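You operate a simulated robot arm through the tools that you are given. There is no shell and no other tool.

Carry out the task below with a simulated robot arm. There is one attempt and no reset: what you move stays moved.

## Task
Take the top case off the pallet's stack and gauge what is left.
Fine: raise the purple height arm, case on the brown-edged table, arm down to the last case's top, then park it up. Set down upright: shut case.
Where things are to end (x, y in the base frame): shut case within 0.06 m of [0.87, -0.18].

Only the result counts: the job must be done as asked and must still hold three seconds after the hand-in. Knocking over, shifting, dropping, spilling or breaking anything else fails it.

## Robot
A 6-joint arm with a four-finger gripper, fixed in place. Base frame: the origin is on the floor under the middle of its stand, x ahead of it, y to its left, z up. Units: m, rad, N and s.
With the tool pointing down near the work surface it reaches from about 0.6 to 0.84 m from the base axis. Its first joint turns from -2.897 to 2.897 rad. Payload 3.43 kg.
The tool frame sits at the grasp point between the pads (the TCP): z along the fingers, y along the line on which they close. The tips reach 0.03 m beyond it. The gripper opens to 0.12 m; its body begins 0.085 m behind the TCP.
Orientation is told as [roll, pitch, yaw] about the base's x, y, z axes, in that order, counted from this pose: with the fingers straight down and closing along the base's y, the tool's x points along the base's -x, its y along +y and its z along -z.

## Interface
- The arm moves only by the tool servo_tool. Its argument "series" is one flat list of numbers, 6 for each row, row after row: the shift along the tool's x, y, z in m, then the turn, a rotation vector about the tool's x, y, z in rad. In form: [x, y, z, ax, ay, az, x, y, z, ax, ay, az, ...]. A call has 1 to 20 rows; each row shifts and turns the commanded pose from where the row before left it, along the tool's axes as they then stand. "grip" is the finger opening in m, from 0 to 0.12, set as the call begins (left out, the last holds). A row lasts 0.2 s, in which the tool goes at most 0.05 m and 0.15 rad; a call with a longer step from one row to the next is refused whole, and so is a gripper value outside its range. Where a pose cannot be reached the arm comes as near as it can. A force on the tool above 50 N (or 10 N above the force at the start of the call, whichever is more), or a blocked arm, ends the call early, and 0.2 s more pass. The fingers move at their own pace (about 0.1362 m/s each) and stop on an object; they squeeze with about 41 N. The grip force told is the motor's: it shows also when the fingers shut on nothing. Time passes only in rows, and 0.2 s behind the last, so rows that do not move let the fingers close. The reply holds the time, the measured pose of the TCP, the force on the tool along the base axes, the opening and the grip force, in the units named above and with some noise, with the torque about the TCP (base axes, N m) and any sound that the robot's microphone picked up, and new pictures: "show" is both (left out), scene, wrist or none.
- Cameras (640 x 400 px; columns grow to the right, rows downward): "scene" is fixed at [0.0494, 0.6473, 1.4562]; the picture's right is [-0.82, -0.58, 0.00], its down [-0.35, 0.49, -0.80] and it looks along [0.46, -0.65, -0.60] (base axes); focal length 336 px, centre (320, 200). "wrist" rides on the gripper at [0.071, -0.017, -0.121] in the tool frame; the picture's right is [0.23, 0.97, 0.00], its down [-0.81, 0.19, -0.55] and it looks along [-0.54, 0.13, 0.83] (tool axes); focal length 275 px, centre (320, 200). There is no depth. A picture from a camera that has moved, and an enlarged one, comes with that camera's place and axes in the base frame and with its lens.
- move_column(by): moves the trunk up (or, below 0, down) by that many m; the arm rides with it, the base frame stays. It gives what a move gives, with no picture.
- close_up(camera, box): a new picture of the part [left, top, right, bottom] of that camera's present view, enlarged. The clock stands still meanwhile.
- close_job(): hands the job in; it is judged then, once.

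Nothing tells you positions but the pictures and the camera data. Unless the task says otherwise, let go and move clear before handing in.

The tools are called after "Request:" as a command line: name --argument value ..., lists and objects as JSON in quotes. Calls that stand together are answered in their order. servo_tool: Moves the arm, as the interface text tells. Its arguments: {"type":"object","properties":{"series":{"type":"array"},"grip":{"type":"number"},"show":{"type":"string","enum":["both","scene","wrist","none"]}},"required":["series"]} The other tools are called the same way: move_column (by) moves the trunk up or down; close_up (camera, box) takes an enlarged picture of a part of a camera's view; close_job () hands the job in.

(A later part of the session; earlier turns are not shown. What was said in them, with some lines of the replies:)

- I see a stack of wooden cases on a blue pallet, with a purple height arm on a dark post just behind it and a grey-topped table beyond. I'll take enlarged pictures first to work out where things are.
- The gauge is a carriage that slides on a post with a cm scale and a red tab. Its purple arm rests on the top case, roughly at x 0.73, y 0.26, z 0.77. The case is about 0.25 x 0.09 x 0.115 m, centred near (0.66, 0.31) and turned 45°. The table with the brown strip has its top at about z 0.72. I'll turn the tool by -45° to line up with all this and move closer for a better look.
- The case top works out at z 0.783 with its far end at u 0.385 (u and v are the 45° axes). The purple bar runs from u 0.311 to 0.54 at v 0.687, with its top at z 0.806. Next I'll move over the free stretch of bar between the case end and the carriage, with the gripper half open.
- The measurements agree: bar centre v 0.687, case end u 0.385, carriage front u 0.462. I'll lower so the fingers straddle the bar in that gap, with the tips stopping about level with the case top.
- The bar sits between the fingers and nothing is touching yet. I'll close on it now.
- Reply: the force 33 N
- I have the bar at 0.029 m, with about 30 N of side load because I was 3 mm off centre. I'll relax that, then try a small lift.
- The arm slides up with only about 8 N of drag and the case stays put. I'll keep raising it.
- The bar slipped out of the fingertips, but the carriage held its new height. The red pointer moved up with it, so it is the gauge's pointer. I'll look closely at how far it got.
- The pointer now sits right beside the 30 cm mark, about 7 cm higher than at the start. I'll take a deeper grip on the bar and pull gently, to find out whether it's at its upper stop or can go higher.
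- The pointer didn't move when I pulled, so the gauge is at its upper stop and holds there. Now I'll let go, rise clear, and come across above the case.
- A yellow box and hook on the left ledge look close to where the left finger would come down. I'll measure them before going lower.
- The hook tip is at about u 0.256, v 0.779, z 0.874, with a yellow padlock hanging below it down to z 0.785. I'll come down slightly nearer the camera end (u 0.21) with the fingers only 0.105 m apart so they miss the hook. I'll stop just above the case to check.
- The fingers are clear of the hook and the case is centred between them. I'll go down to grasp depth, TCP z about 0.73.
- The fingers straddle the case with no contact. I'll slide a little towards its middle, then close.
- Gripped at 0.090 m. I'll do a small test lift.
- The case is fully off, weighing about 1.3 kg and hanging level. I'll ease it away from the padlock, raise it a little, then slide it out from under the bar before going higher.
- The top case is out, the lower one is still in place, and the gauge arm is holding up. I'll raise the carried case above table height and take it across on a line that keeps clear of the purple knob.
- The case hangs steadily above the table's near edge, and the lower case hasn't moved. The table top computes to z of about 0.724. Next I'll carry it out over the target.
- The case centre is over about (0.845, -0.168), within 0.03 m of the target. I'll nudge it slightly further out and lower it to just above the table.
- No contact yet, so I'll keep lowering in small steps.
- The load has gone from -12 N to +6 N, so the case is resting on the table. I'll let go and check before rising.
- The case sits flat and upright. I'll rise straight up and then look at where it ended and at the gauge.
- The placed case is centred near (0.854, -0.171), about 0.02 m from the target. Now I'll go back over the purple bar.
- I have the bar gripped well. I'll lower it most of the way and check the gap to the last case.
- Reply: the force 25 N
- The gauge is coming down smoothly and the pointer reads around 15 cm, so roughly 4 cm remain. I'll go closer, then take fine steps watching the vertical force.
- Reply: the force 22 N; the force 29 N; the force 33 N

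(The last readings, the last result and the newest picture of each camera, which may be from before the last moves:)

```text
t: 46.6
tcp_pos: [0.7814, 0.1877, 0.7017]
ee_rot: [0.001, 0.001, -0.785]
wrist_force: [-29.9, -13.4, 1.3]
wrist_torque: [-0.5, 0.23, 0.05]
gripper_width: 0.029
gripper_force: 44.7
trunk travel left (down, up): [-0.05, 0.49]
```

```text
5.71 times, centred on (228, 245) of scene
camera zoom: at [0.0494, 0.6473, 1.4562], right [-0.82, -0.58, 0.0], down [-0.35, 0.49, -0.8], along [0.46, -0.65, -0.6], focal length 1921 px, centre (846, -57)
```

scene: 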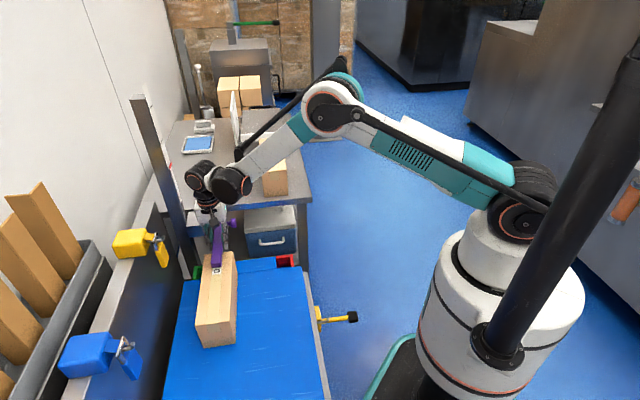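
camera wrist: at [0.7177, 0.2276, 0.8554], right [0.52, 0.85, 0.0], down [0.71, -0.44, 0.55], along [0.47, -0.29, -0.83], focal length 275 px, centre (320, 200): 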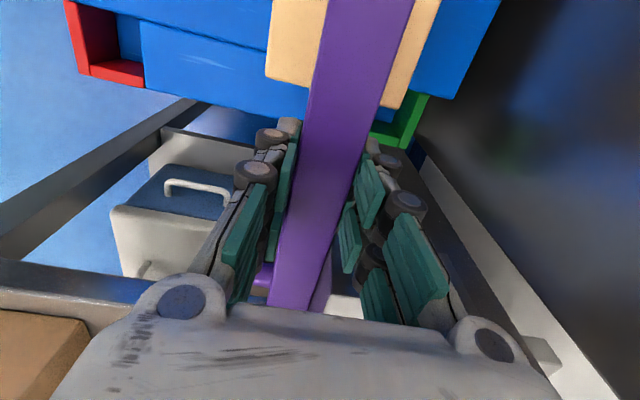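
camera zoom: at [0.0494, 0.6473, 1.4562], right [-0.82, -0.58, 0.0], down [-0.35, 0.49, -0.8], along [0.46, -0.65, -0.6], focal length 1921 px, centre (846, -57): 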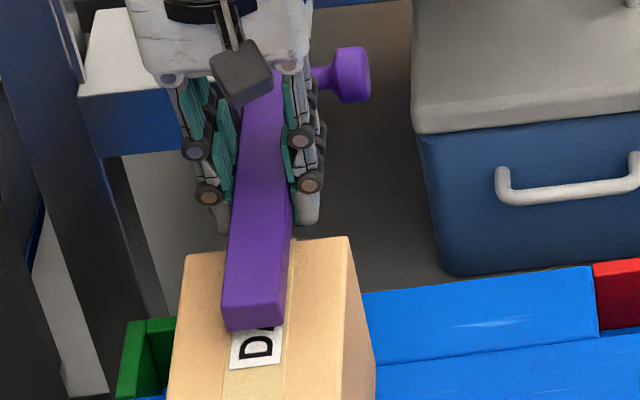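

There's some side load building up (about 31 N). I'll relax it sideways, then continue the last few millimetres.

Request:
servo_tool --series '[0.001, -0.0025, 0, 0, 0, 0, 0, 0, 0, 0, 0, 0]' --show "none"

Request:
servo_tool --series '[0, 0, 0.003, 0, 0, 0, 0, 0, 0, 0, 0, 0]' --show "none"

Request:
servo_tool --series '[0, 0, 0.002, 0, 0, 0, 0, 0, 0, 0, 0, 0]' --show "scene"

Request:
close_up --camera "scene" --box '[180, 210, 276, 280]'

Request:
close_up --camera "scene" --box '[140, 120, 204, 180]'

```text
t: 47.2
tcp_pos: [0.7811, 0.1862, 0.6999]
ee_rot: [0.002, 0.0, -0.785]
wrist_force: [-2.2, -3.1, 2.5]
wrist_torque: [0.43, -0.03, -0.59]
gripper_width: 0.029
gripper_force: 45.1
trunk travel left (down, up): [-0.05, 0.49]
```

```text
t: 47.8
tcp_pos: [0.7807, 0.1875, 0.6965]
ee_rot: [0.002, 0.0, -0.785]
wrist_force: [11.9, 2.3, 1.4]
wrist_torque: [0.02, -0.43, -0.95]
gripper_width: 0.0291
gripper_force: 44.6
trunk travel left (down, up): [-0.05, 0.49]
```

```text
t: 48.4
tcp_pos: [0.781, 0.1879, 0.6936]
ee_rot: [0.0, 0.001, -0.782]
wrist_force: [21.6, 8.5, 1.2]
wrist_torque: [-0.06, -0.72, -0.94]
gripper_width: 0.029
gripper_force: 44.5
trunk travel left (down, up): [-0.05, 0.49]
```

scene: 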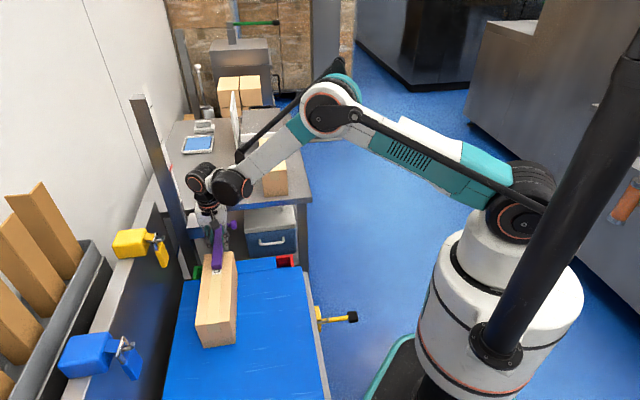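

```text
5.71 times, centred on (228, 245) of scene
camera zoom: at [0.0494, 0.6473, 1.4562], right [-0.82, -0.58, 0.0], down [-0.35, 0.49, -0.8], along [0.46, -0.65, -0.6], focal length 1921 px, centre (846, -57)
```

zoom: 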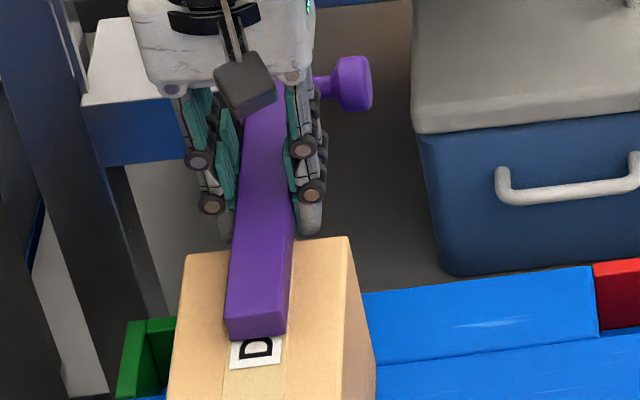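

```text
6.67 times, centred on (172, 150) of scene
camera zoom: at [0.0494, 0.6473, 1.4562], right [-0.82, -0.58, 0.0], down [-0.35, 0.49, -0.8], along [0.46, -0.65, -0.6], focal length 2241 px, centre (1307, 533)
```

zoom: 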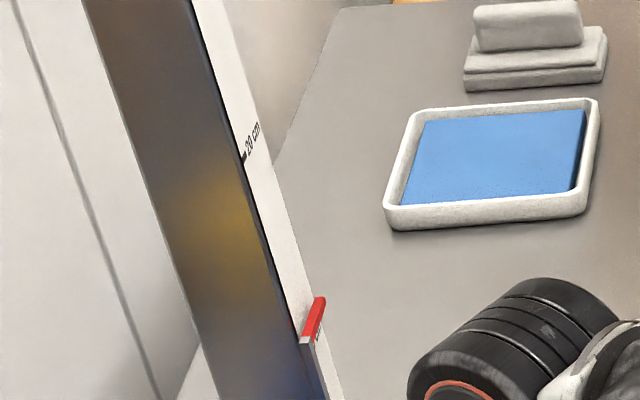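

Request:
servo_tool --series '[0, 0.001, 0.002, 0, 0, 0, 0, 0, 0, 0, 0, 0]' --show "none"

Request:
servo_tool --series '[0, 0, 0.002, 0, 0, 0, 0, 0, 0, 0, 0, 0]' --show "scene"

Request:
close_up --camera "scene" --box '[196, 235, 244, 270]'

Request:
close_up --camera "scene" --box '[140, 140, 204, 200]'

```text
t: 49.0
tcp_pos: [0.7792, 0.1886, 0.6922]
ee_rot: [-0.001, -0.002, -0.785]
wrist_force: [20.7, 4.5, 2.1]
wrist_torque: [-0.12, -0.5, -0.69]
gripper_width: 0.0291
gripper_force: 45.1
trunk travel left (down, up): [-0.05, 0.49]
```

```text
t: 49.6
tcp_pos: [0.7806, 0.1881, 0.6914]
ee_rot: [-0.001, -0.001, -0.786]
wrist_force: [22.9, 6.5, 7.4]
wrist_torque: [0.18, -0.31, -0.9]
gripper_width: 0.029
gripper_force: 44.9
trunk travel left (down, up): [-0.05, 0.49]
```

scene: 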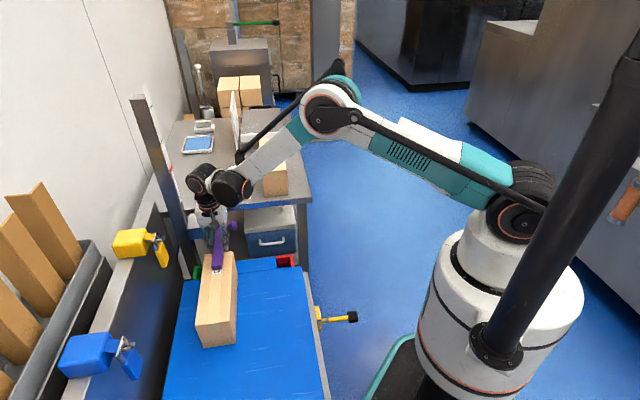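

```text
11.43 times, centred on (220, 252) of scene
camera zoom: at [0.0494, 0.6473, 1.4562], right [-0.82, -0.58, 0.0], down [-0.35, 0.49, -0.8], along [0.46, -0.65, -0.6], focal length 3841 px, centre (1463, -400)
```

zoom: 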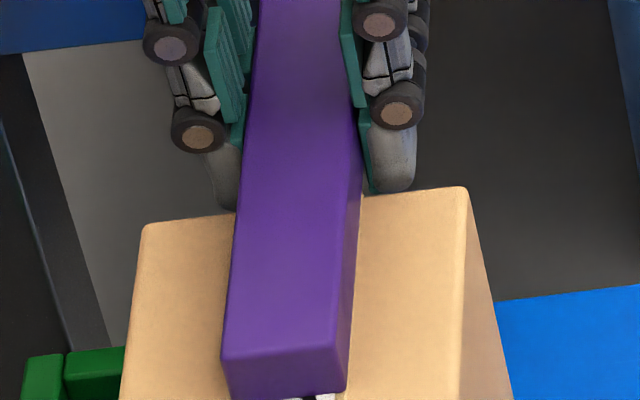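

```text
6.67 times, centred on (172, 170) of scene
camera zoom: at [0.0494, 0.6473, 1.4562], right [-0.82, -0.58, 0.0], down [-0.35, 0.49, -0.8], along [0.46, -0.65, -0.6], focal length 2241 px, centre (1307, 400)
```

zoom: 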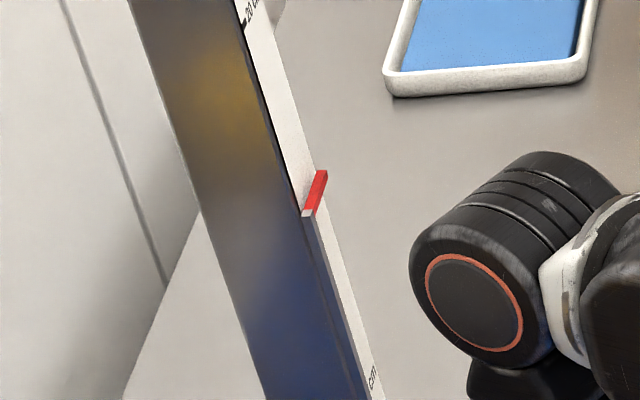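

Request:
servo_tool --series '[0, 0.001, 0.0015, 0, 0, 0, 0, 0, 0, 0, 0, 0]' --show "none"

Request:
close_up --camera "scene" --box '[140, 140, 204, 200]'

Request:
close_up --camera "wrist" --box '[240, 0, 480, 150]'

```text
t: 50.2
tcp_pos: [0.7801, 0.1881, 0.6896]
ee_rot: [0.002, -0.001, -0.786]
wrist_force: [25.7, 3.7, 28.6]
wrist_torque: [0.41, -0.23, -0.43]
gripper_width: 0.0289
gripper_force: 45.4
trunk travel left (down, up): [-0.05, 0.49]
```

```text
6.67 times, centred on (172, 170) of scene
camera zoom: at [0.0494, 0.6473, 1.4562], right [-0.82, -0.58, 0.0], down [-0.35, 0.49, -0.8], along [0.46, -0.65, -0.6], focal length 2241 px, centre (1307, 400)
```

zoom: 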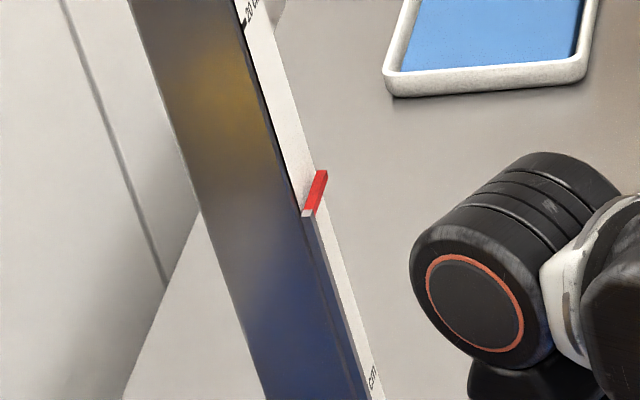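

```text
2.67 times, centred on (360, 75) of wrist
camera zoom: at [0.7174, 0.2276, 0.8112], right [0.53, 0.85, 0.0], down [0.71, -0.44, 0.55], along [0.47, -0.29, -0.83], focal length 734 px, centre (213, 533)
```

zoom: 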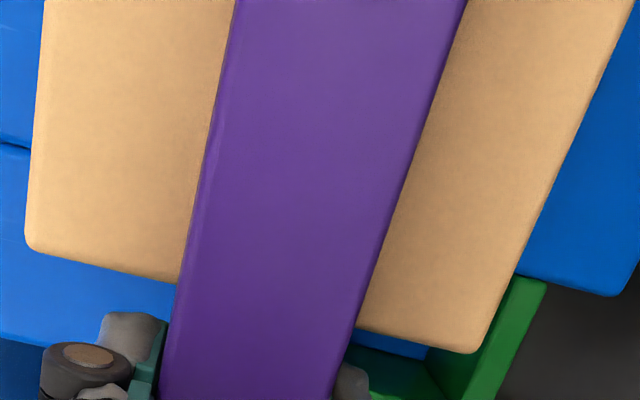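

The force jumped to 29 N and the pointer stopped moving, so the arm is resting on the last case's top at about 11 cm. I'll hold briefly and then raise it to its upper stop.

Request:
servo_tool --series '[-0.0008, 0.0012, 0, 0, 0, 0, 0, 0, 0, 0, 0, 0, 0, 0, 0, 0, 0, 0]' --show "none"

Request:
servo_tool --series '[0, 0, -0.003, 0, 0, 0, 0, 0, -0.006, 0, 0, 0, 0, 0, -0.012, 0, 0, 0, 0, 0, -0.014, 0, 0, 0, 0, 0, -0.014, 0, 0, 0, 0, 0, -0.014, 0, 0, 0, 0, 0, -0.014, 0, 0, 0, 0, 0, -0.014, 0, 0, 0, 0, 0, -0.014, 0, 0, 0, 0, 0, -0.014, 0, 0, 0, 0, 0, -0.014, 0, 0, 0, 0, 0, -0.014, 0, 0, 0]' --show "both"

Request:
close_up --camera "scene" --box '[128, 90, 272, 230]'

```text
t: 51.0
tcp_pos: [0.7795, 0.1879, 0.6901]
ee_rot: [0.0, 0.0, -0.785]
wrist_force: [11.8, -4.7, 32.3]
wrist_torque: [-0.21, -0.37, -0.02]
gripper_width: 0.0289
gripper_force: 44.8
trunk travel left (down, up): [-0.05, 0.49]
```

```text
t: 53.6
tcp_pos: [0.7811, 0.1891, 0.8378]
ee_rot: [-0.002, 0.0, -0.786]
wrist_force: [-31.5, -10.3, -7.9]
wrist_torque: [0.11, 0.6, -0.86]
gripper_width: 0.0288
gripper_force: 44.9
trunk travel left (down, up): [-0.05, 0.49]
camera wrist: at [0.7178, 0.2278, 0.9589], right [0.52, 0.85, 0.0], down [0.71, -0.44, 0.55], along [0.47, -0.29, -0.83], focal length 275 px, centre (320, 200)
```

scene: 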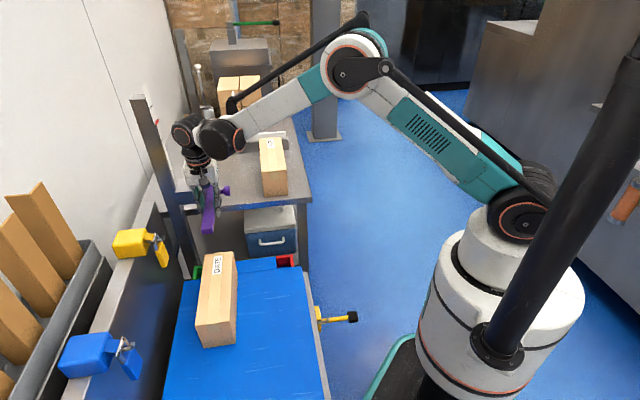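
wrist: 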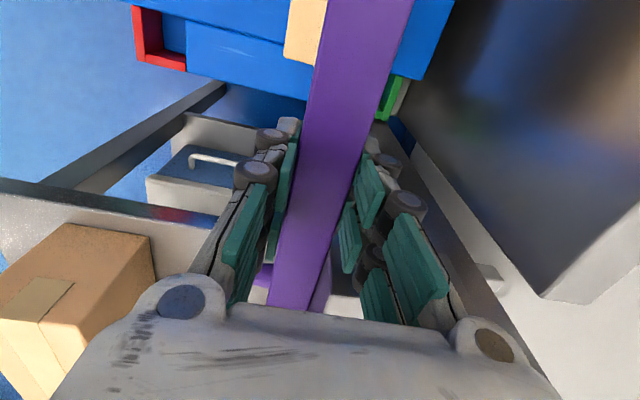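

```text
2.86 times, centred on (200, 160) of scene
camera zoom: at [0.0494, 0.6473, 1.4562], right [-0.82, -0.58, 0.0], down [-0.35, 0.49, -0.8], along [0.46, -0.65, -0.6], focal length 960 px, centre (663, 314)
```

zoom: 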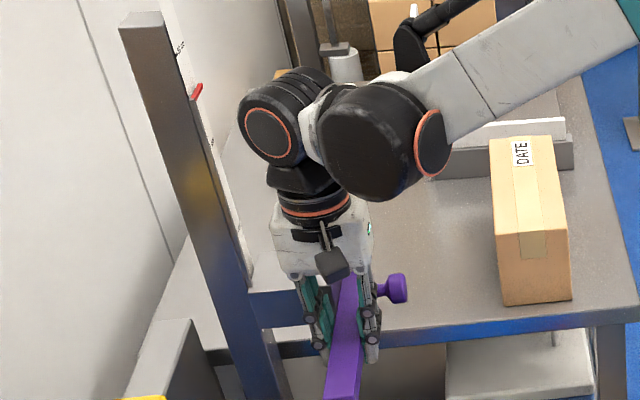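

Good, only the last 4 cm or so to the stop. I'll relax the side load and raise it the rest of the way, slowly at the end.

Request:
servo_tool --series '[0.0012, -0.0025, -0.008, 0, 0, 0, 0, 0, -0.01, 0, 0, 0, 0, 0, -0.01, 0, 0, 0, 0, 0, -0.005, 0, 0, 0, 0, 0, -0.004, 0, 0, 0, 0, 0, -0.004, 0, 0, 0]' --show "scene"

Request:
close_up --camera "scene" --box '[128, 90, 176, 120]'

```text
t: 55.0
tcp_pos: [0.7813, 0.1877, 0.8756]
ee_rot: [0.0, 0.001, -0.783]
wrist_force: [12.6, 3.9, -8.0]
wrist_torque: [-0.57, -0.83, -0.93]
gripper_width: 0.029
gripper_force: 45.4
trunk travel left (down, up): [-0.05, 0.49]
```

scene: 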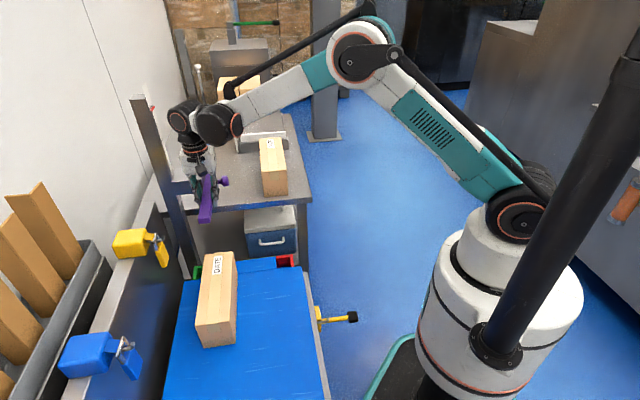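

```text
13.33 times, centred on (152, 105) of scene
camera zoom: at [0.0494, 0.6473, 1.4562], right [-0.82, -0.58, 0.0], down [-0.35, 0.49, -0.8], along [0.46, -0.65, -0.6], focal length 4482 px, centre (2560, 1467)
```

zoom: 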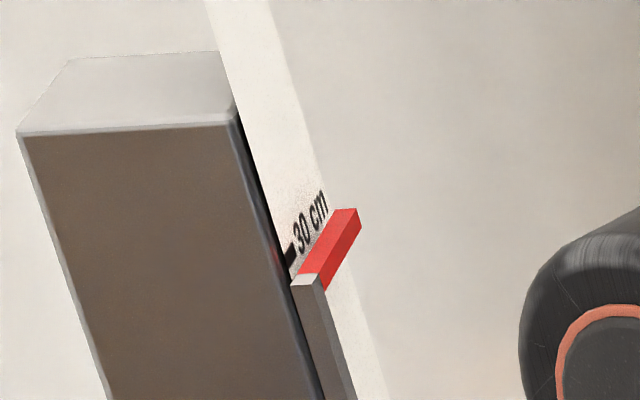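

The pointer is about 3 mm short of where it stopped before. I'll take a few more small steps up.

Request:
servo_tool --series '[0, 0.001, -0.003, 0, 0, 0, 0, 0, -0.003, 0, 0, 0, 0, 0, -0.003, 0, 0, 0, 0, 0, 0, 0, 0, 0]' --show "scene"

Request:
close_up --camera "scene" --box '[128, 90, 176, 120]'

```text
t: 56.0
tcp_pos: [0.7811, 0.1882, 0.8842]
ee_rot: [-0.004, 0.003, -0.785]
wrist_force: [-14.6, -8.2, -40.2]
wrist_torque: [-0.17, 0.19, -0.26]
gripper_width: 0.0296
gripper_force: 45.0
trunk travel left (down, up): [-0.05, 0.49]
```

scene: 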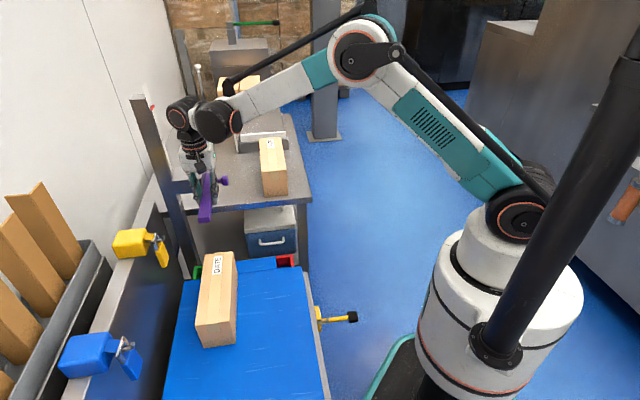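

```text
13.33 times, centred on (152, 105) of scene
camera zoom: at [0.0494, 0.6473, 1.4562], right [-0.82, -0.58, 0.0], down [-0.35, 0.49, -0.8], along [0.46, -0.65, -0.6], focal length 4482 px, centre (2560, 1467)
```

zoom: 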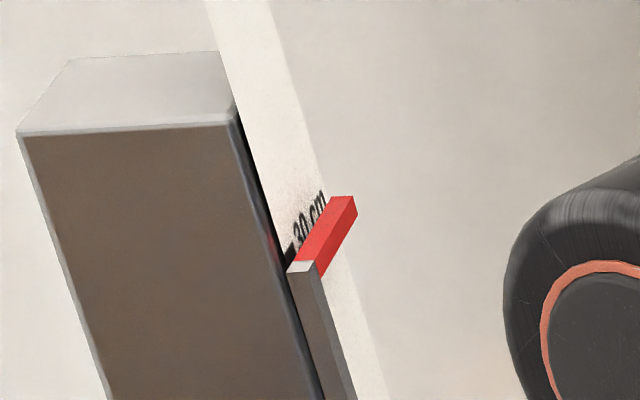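

It's firmly at the upper stop again, with the pointer by 30 cm. I'll ease the tension slightly, open, and retreat upward.

Request:
servo_tool --series '[0, 0, 0.002, 0, 0, 0]' --show "none"

Request:
servo_tool --series '[0, 0, 0, 0, 0, 0, 0, 0, 0, 0, 0, 0, 0, 0, -0.03, 0, 0, 0, 0, 0, -0.04, 0, 0, 0, 0, 0, -0.04, 0, 0, 0, 0, 0, -0.04, 0, 0, 0, 0, -0.035, 0, 0, 0, 0, 0, -0.035, 0, 0, 0, 0, 0, -0.035, 0, 0, 0, 0, 0, -0.035, 0, 0, 0, 0, 0, -0.035, 0, 0, 0, 0, 0, -0.035, 0, 0, 0, 0]' --grip 0.07 --show "both"

Request:
close_up --camera "scene" --box '[128, 90, 176, 120]'

Request:
close_up --camera "scene" --box '[120, 140, 312, 360]'

```text
t: 56.4
tcp_pos: [0.7807, 0.1882, 0.8843]
ee_rot: [-0.002, 0.003, -0.786]
wrist_force: [-10.0, -9.8, -20.1]
wrist_torque: [0.49, 1.08, -0.03]
gripper_width: 0.0293
gripper_force: 45.1
trunk travel left (down, up): [-0.05, 0.49]
```

```text
t: 59.0
tcp_pos: [0.6321, 0.0409, 1.0337]
ee_rot: [0.0, 0.001, -0.785]
wrist_force: [-0.6, 0.4, 1.0]
wrist_torque: [-0.04, 0.02, -0.01]
gripper_width: 0.07
gripper_force: 0.0
trunk travel left (down, up): [-0.05, 0.49]
camera wrist: at [0.5695, 0.08, 1.1547], right [0.52, 0.85, 0.0], down [0.71, -0.44, 0.55], along [0.47, -0.29, -0.83], focal length 275 px, centre (320, 200)
```

scene: 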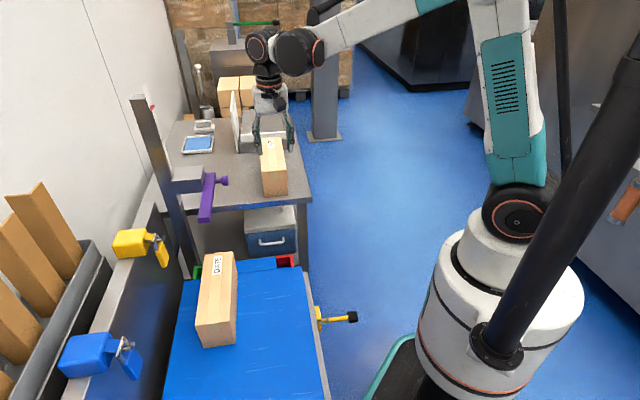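
wrist: 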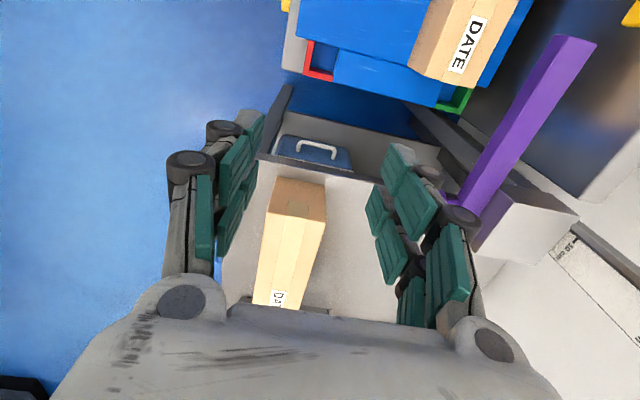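

```text
13.33 times, centred on (152, 105) of scene
camera zoom: at [0.0494, 0.6473, 1.4562], right [-0.82, -0.58, 0.0], down [-0.35, 0.49, -0.8], along [0.46, -0.65, -0.6], focal length 4482 px, centre (2560, 1467)
```

zoom: 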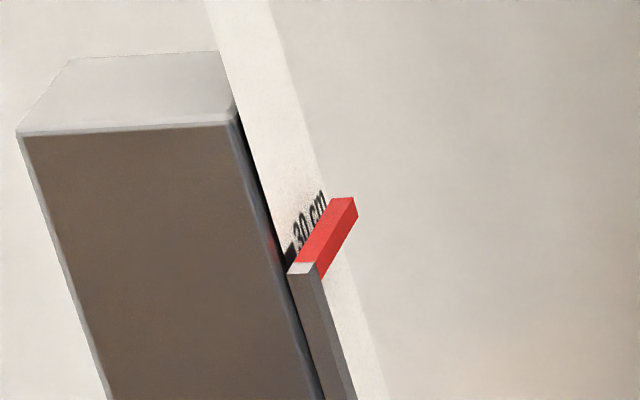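

```text
1.82 times, centred on (216, 250) of scene
camera zoom: at [0.0494, 0.6473, 1.4562], right [-0.82, -0.58, 0.0], down [-0.35, 0.49, -0.8], along [0.46, -0.65, -0.6], focal length 611 px, centre (509, 109)
```

zoom: 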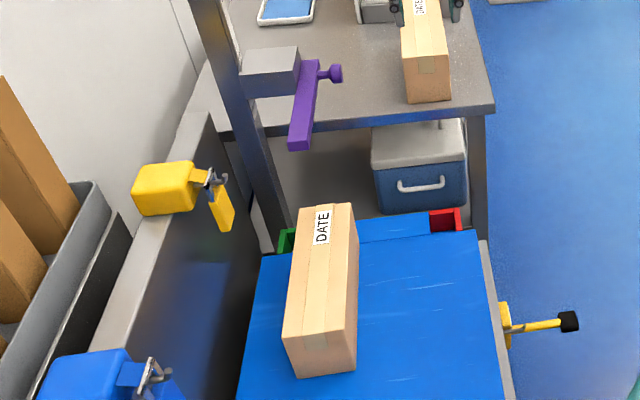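

The gauge arm is parked at its upper stop and holding, the last case hasn't moved, and the removed case sits upright on the brown-edged table. I'll back off a bit more and check once that everything holds.

Request:
servo_tool --series '[0, -0.03, -0.02, 0, 0, 0, 0, -0.03, -0.02, 0, 0, 0, 0, -0.03, 0, 0, 0, 0, 0, 0, 0, 0, 0, 0, 0, 0, 0, 0, 0, 0, 0, 0, 0, 0, 0, 0, 0, 0, 0, 0, 0, 0, 0, 0, 0, 0, 0, 0]' --show "both"

Request:
close_up --camera "scene" --box '[128, 90, 176, 120]'

```text
t: 60.8
tcp_pos: [0.5685, -0.023, 1.0745]
ee_rot: [0.0, 0.0, -0.783]
wrist_force: [1.0, -0.7, 0.1]
wrist_torque: [0.03, 0.0, -0.01]
gripper_width: 0.07
gripper_force: 0.0
trunk travel left (down, up): [-0.05, 0.49]
camera wrist: at [0.5055, 0.0161, 1.1945], right [0.52, 0.85, 0.0], down [0.71, -0.44, 0.55], along [0.47, -0.29, -0.83], focal length 275 px, centre (320, 200)
```

scene: 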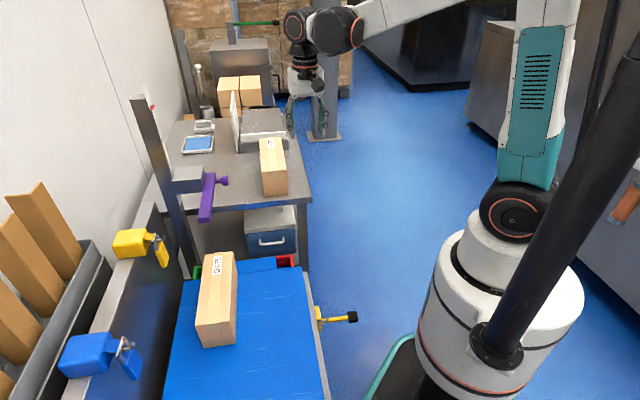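
wrist: 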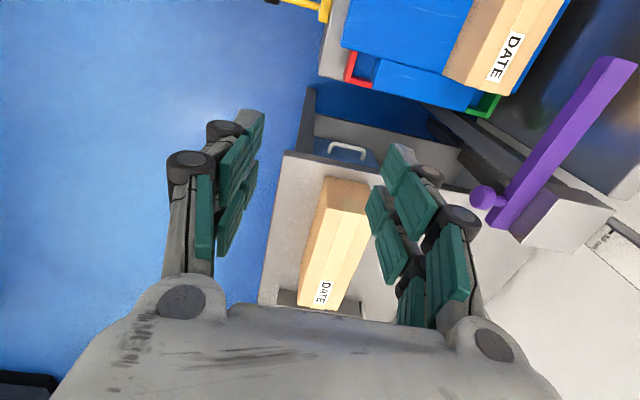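

```text
13.33 times, centred on (152, 105) of scene
camera zoom: at [0.0494, 0.6473, 1.4562], right [-0.82, -0.58, 0.0], down [-0.35, 0.49, -0.8], along [0.46, -0.65, -0.6], focal length 4482 px, centre (2560, 1467)
```

zoom: 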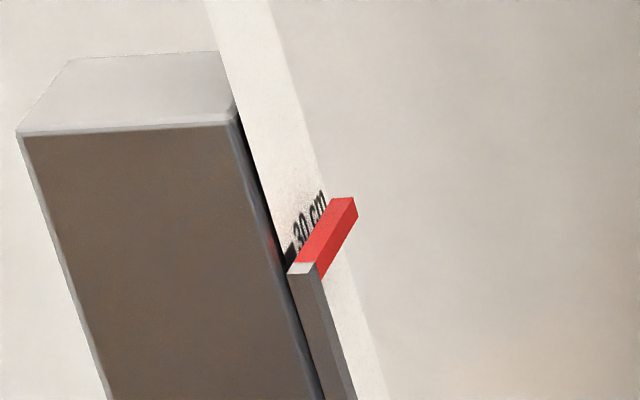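

Everything is holding: the pointer stays by 30 cm, the shut case is upright on the table near (0.854, -0.171), the last case is in place, and the robot is clear. I'm handing the job in.

Request:
close_job

```text
The job is handed in.
```

The job is handed in. The shut case is upright on the brown-edged table at about (0.854, -0.171), roughly 0.02 m from the target.

- **Raise:** I slid the purple arm up to its upper stop, and it stayed there after I let go. My first grip slipped off the bar once it reached the stop.
- **Case:** I took the top case off and set it down on the table. The lower case did not move, and nothing else was disturbed.
- **Gauge:** I lowered the arm until it rested on the last case's top. The force jumped to 29 N and the pointer stopped moving. It read about 11 cm, judged from the pictures.
- **Park:** I raised the arm back to its upper stop, with the pointer by the 30 cm mark. I then let go and moved clear. About 4 s after I let go, it was still holding.
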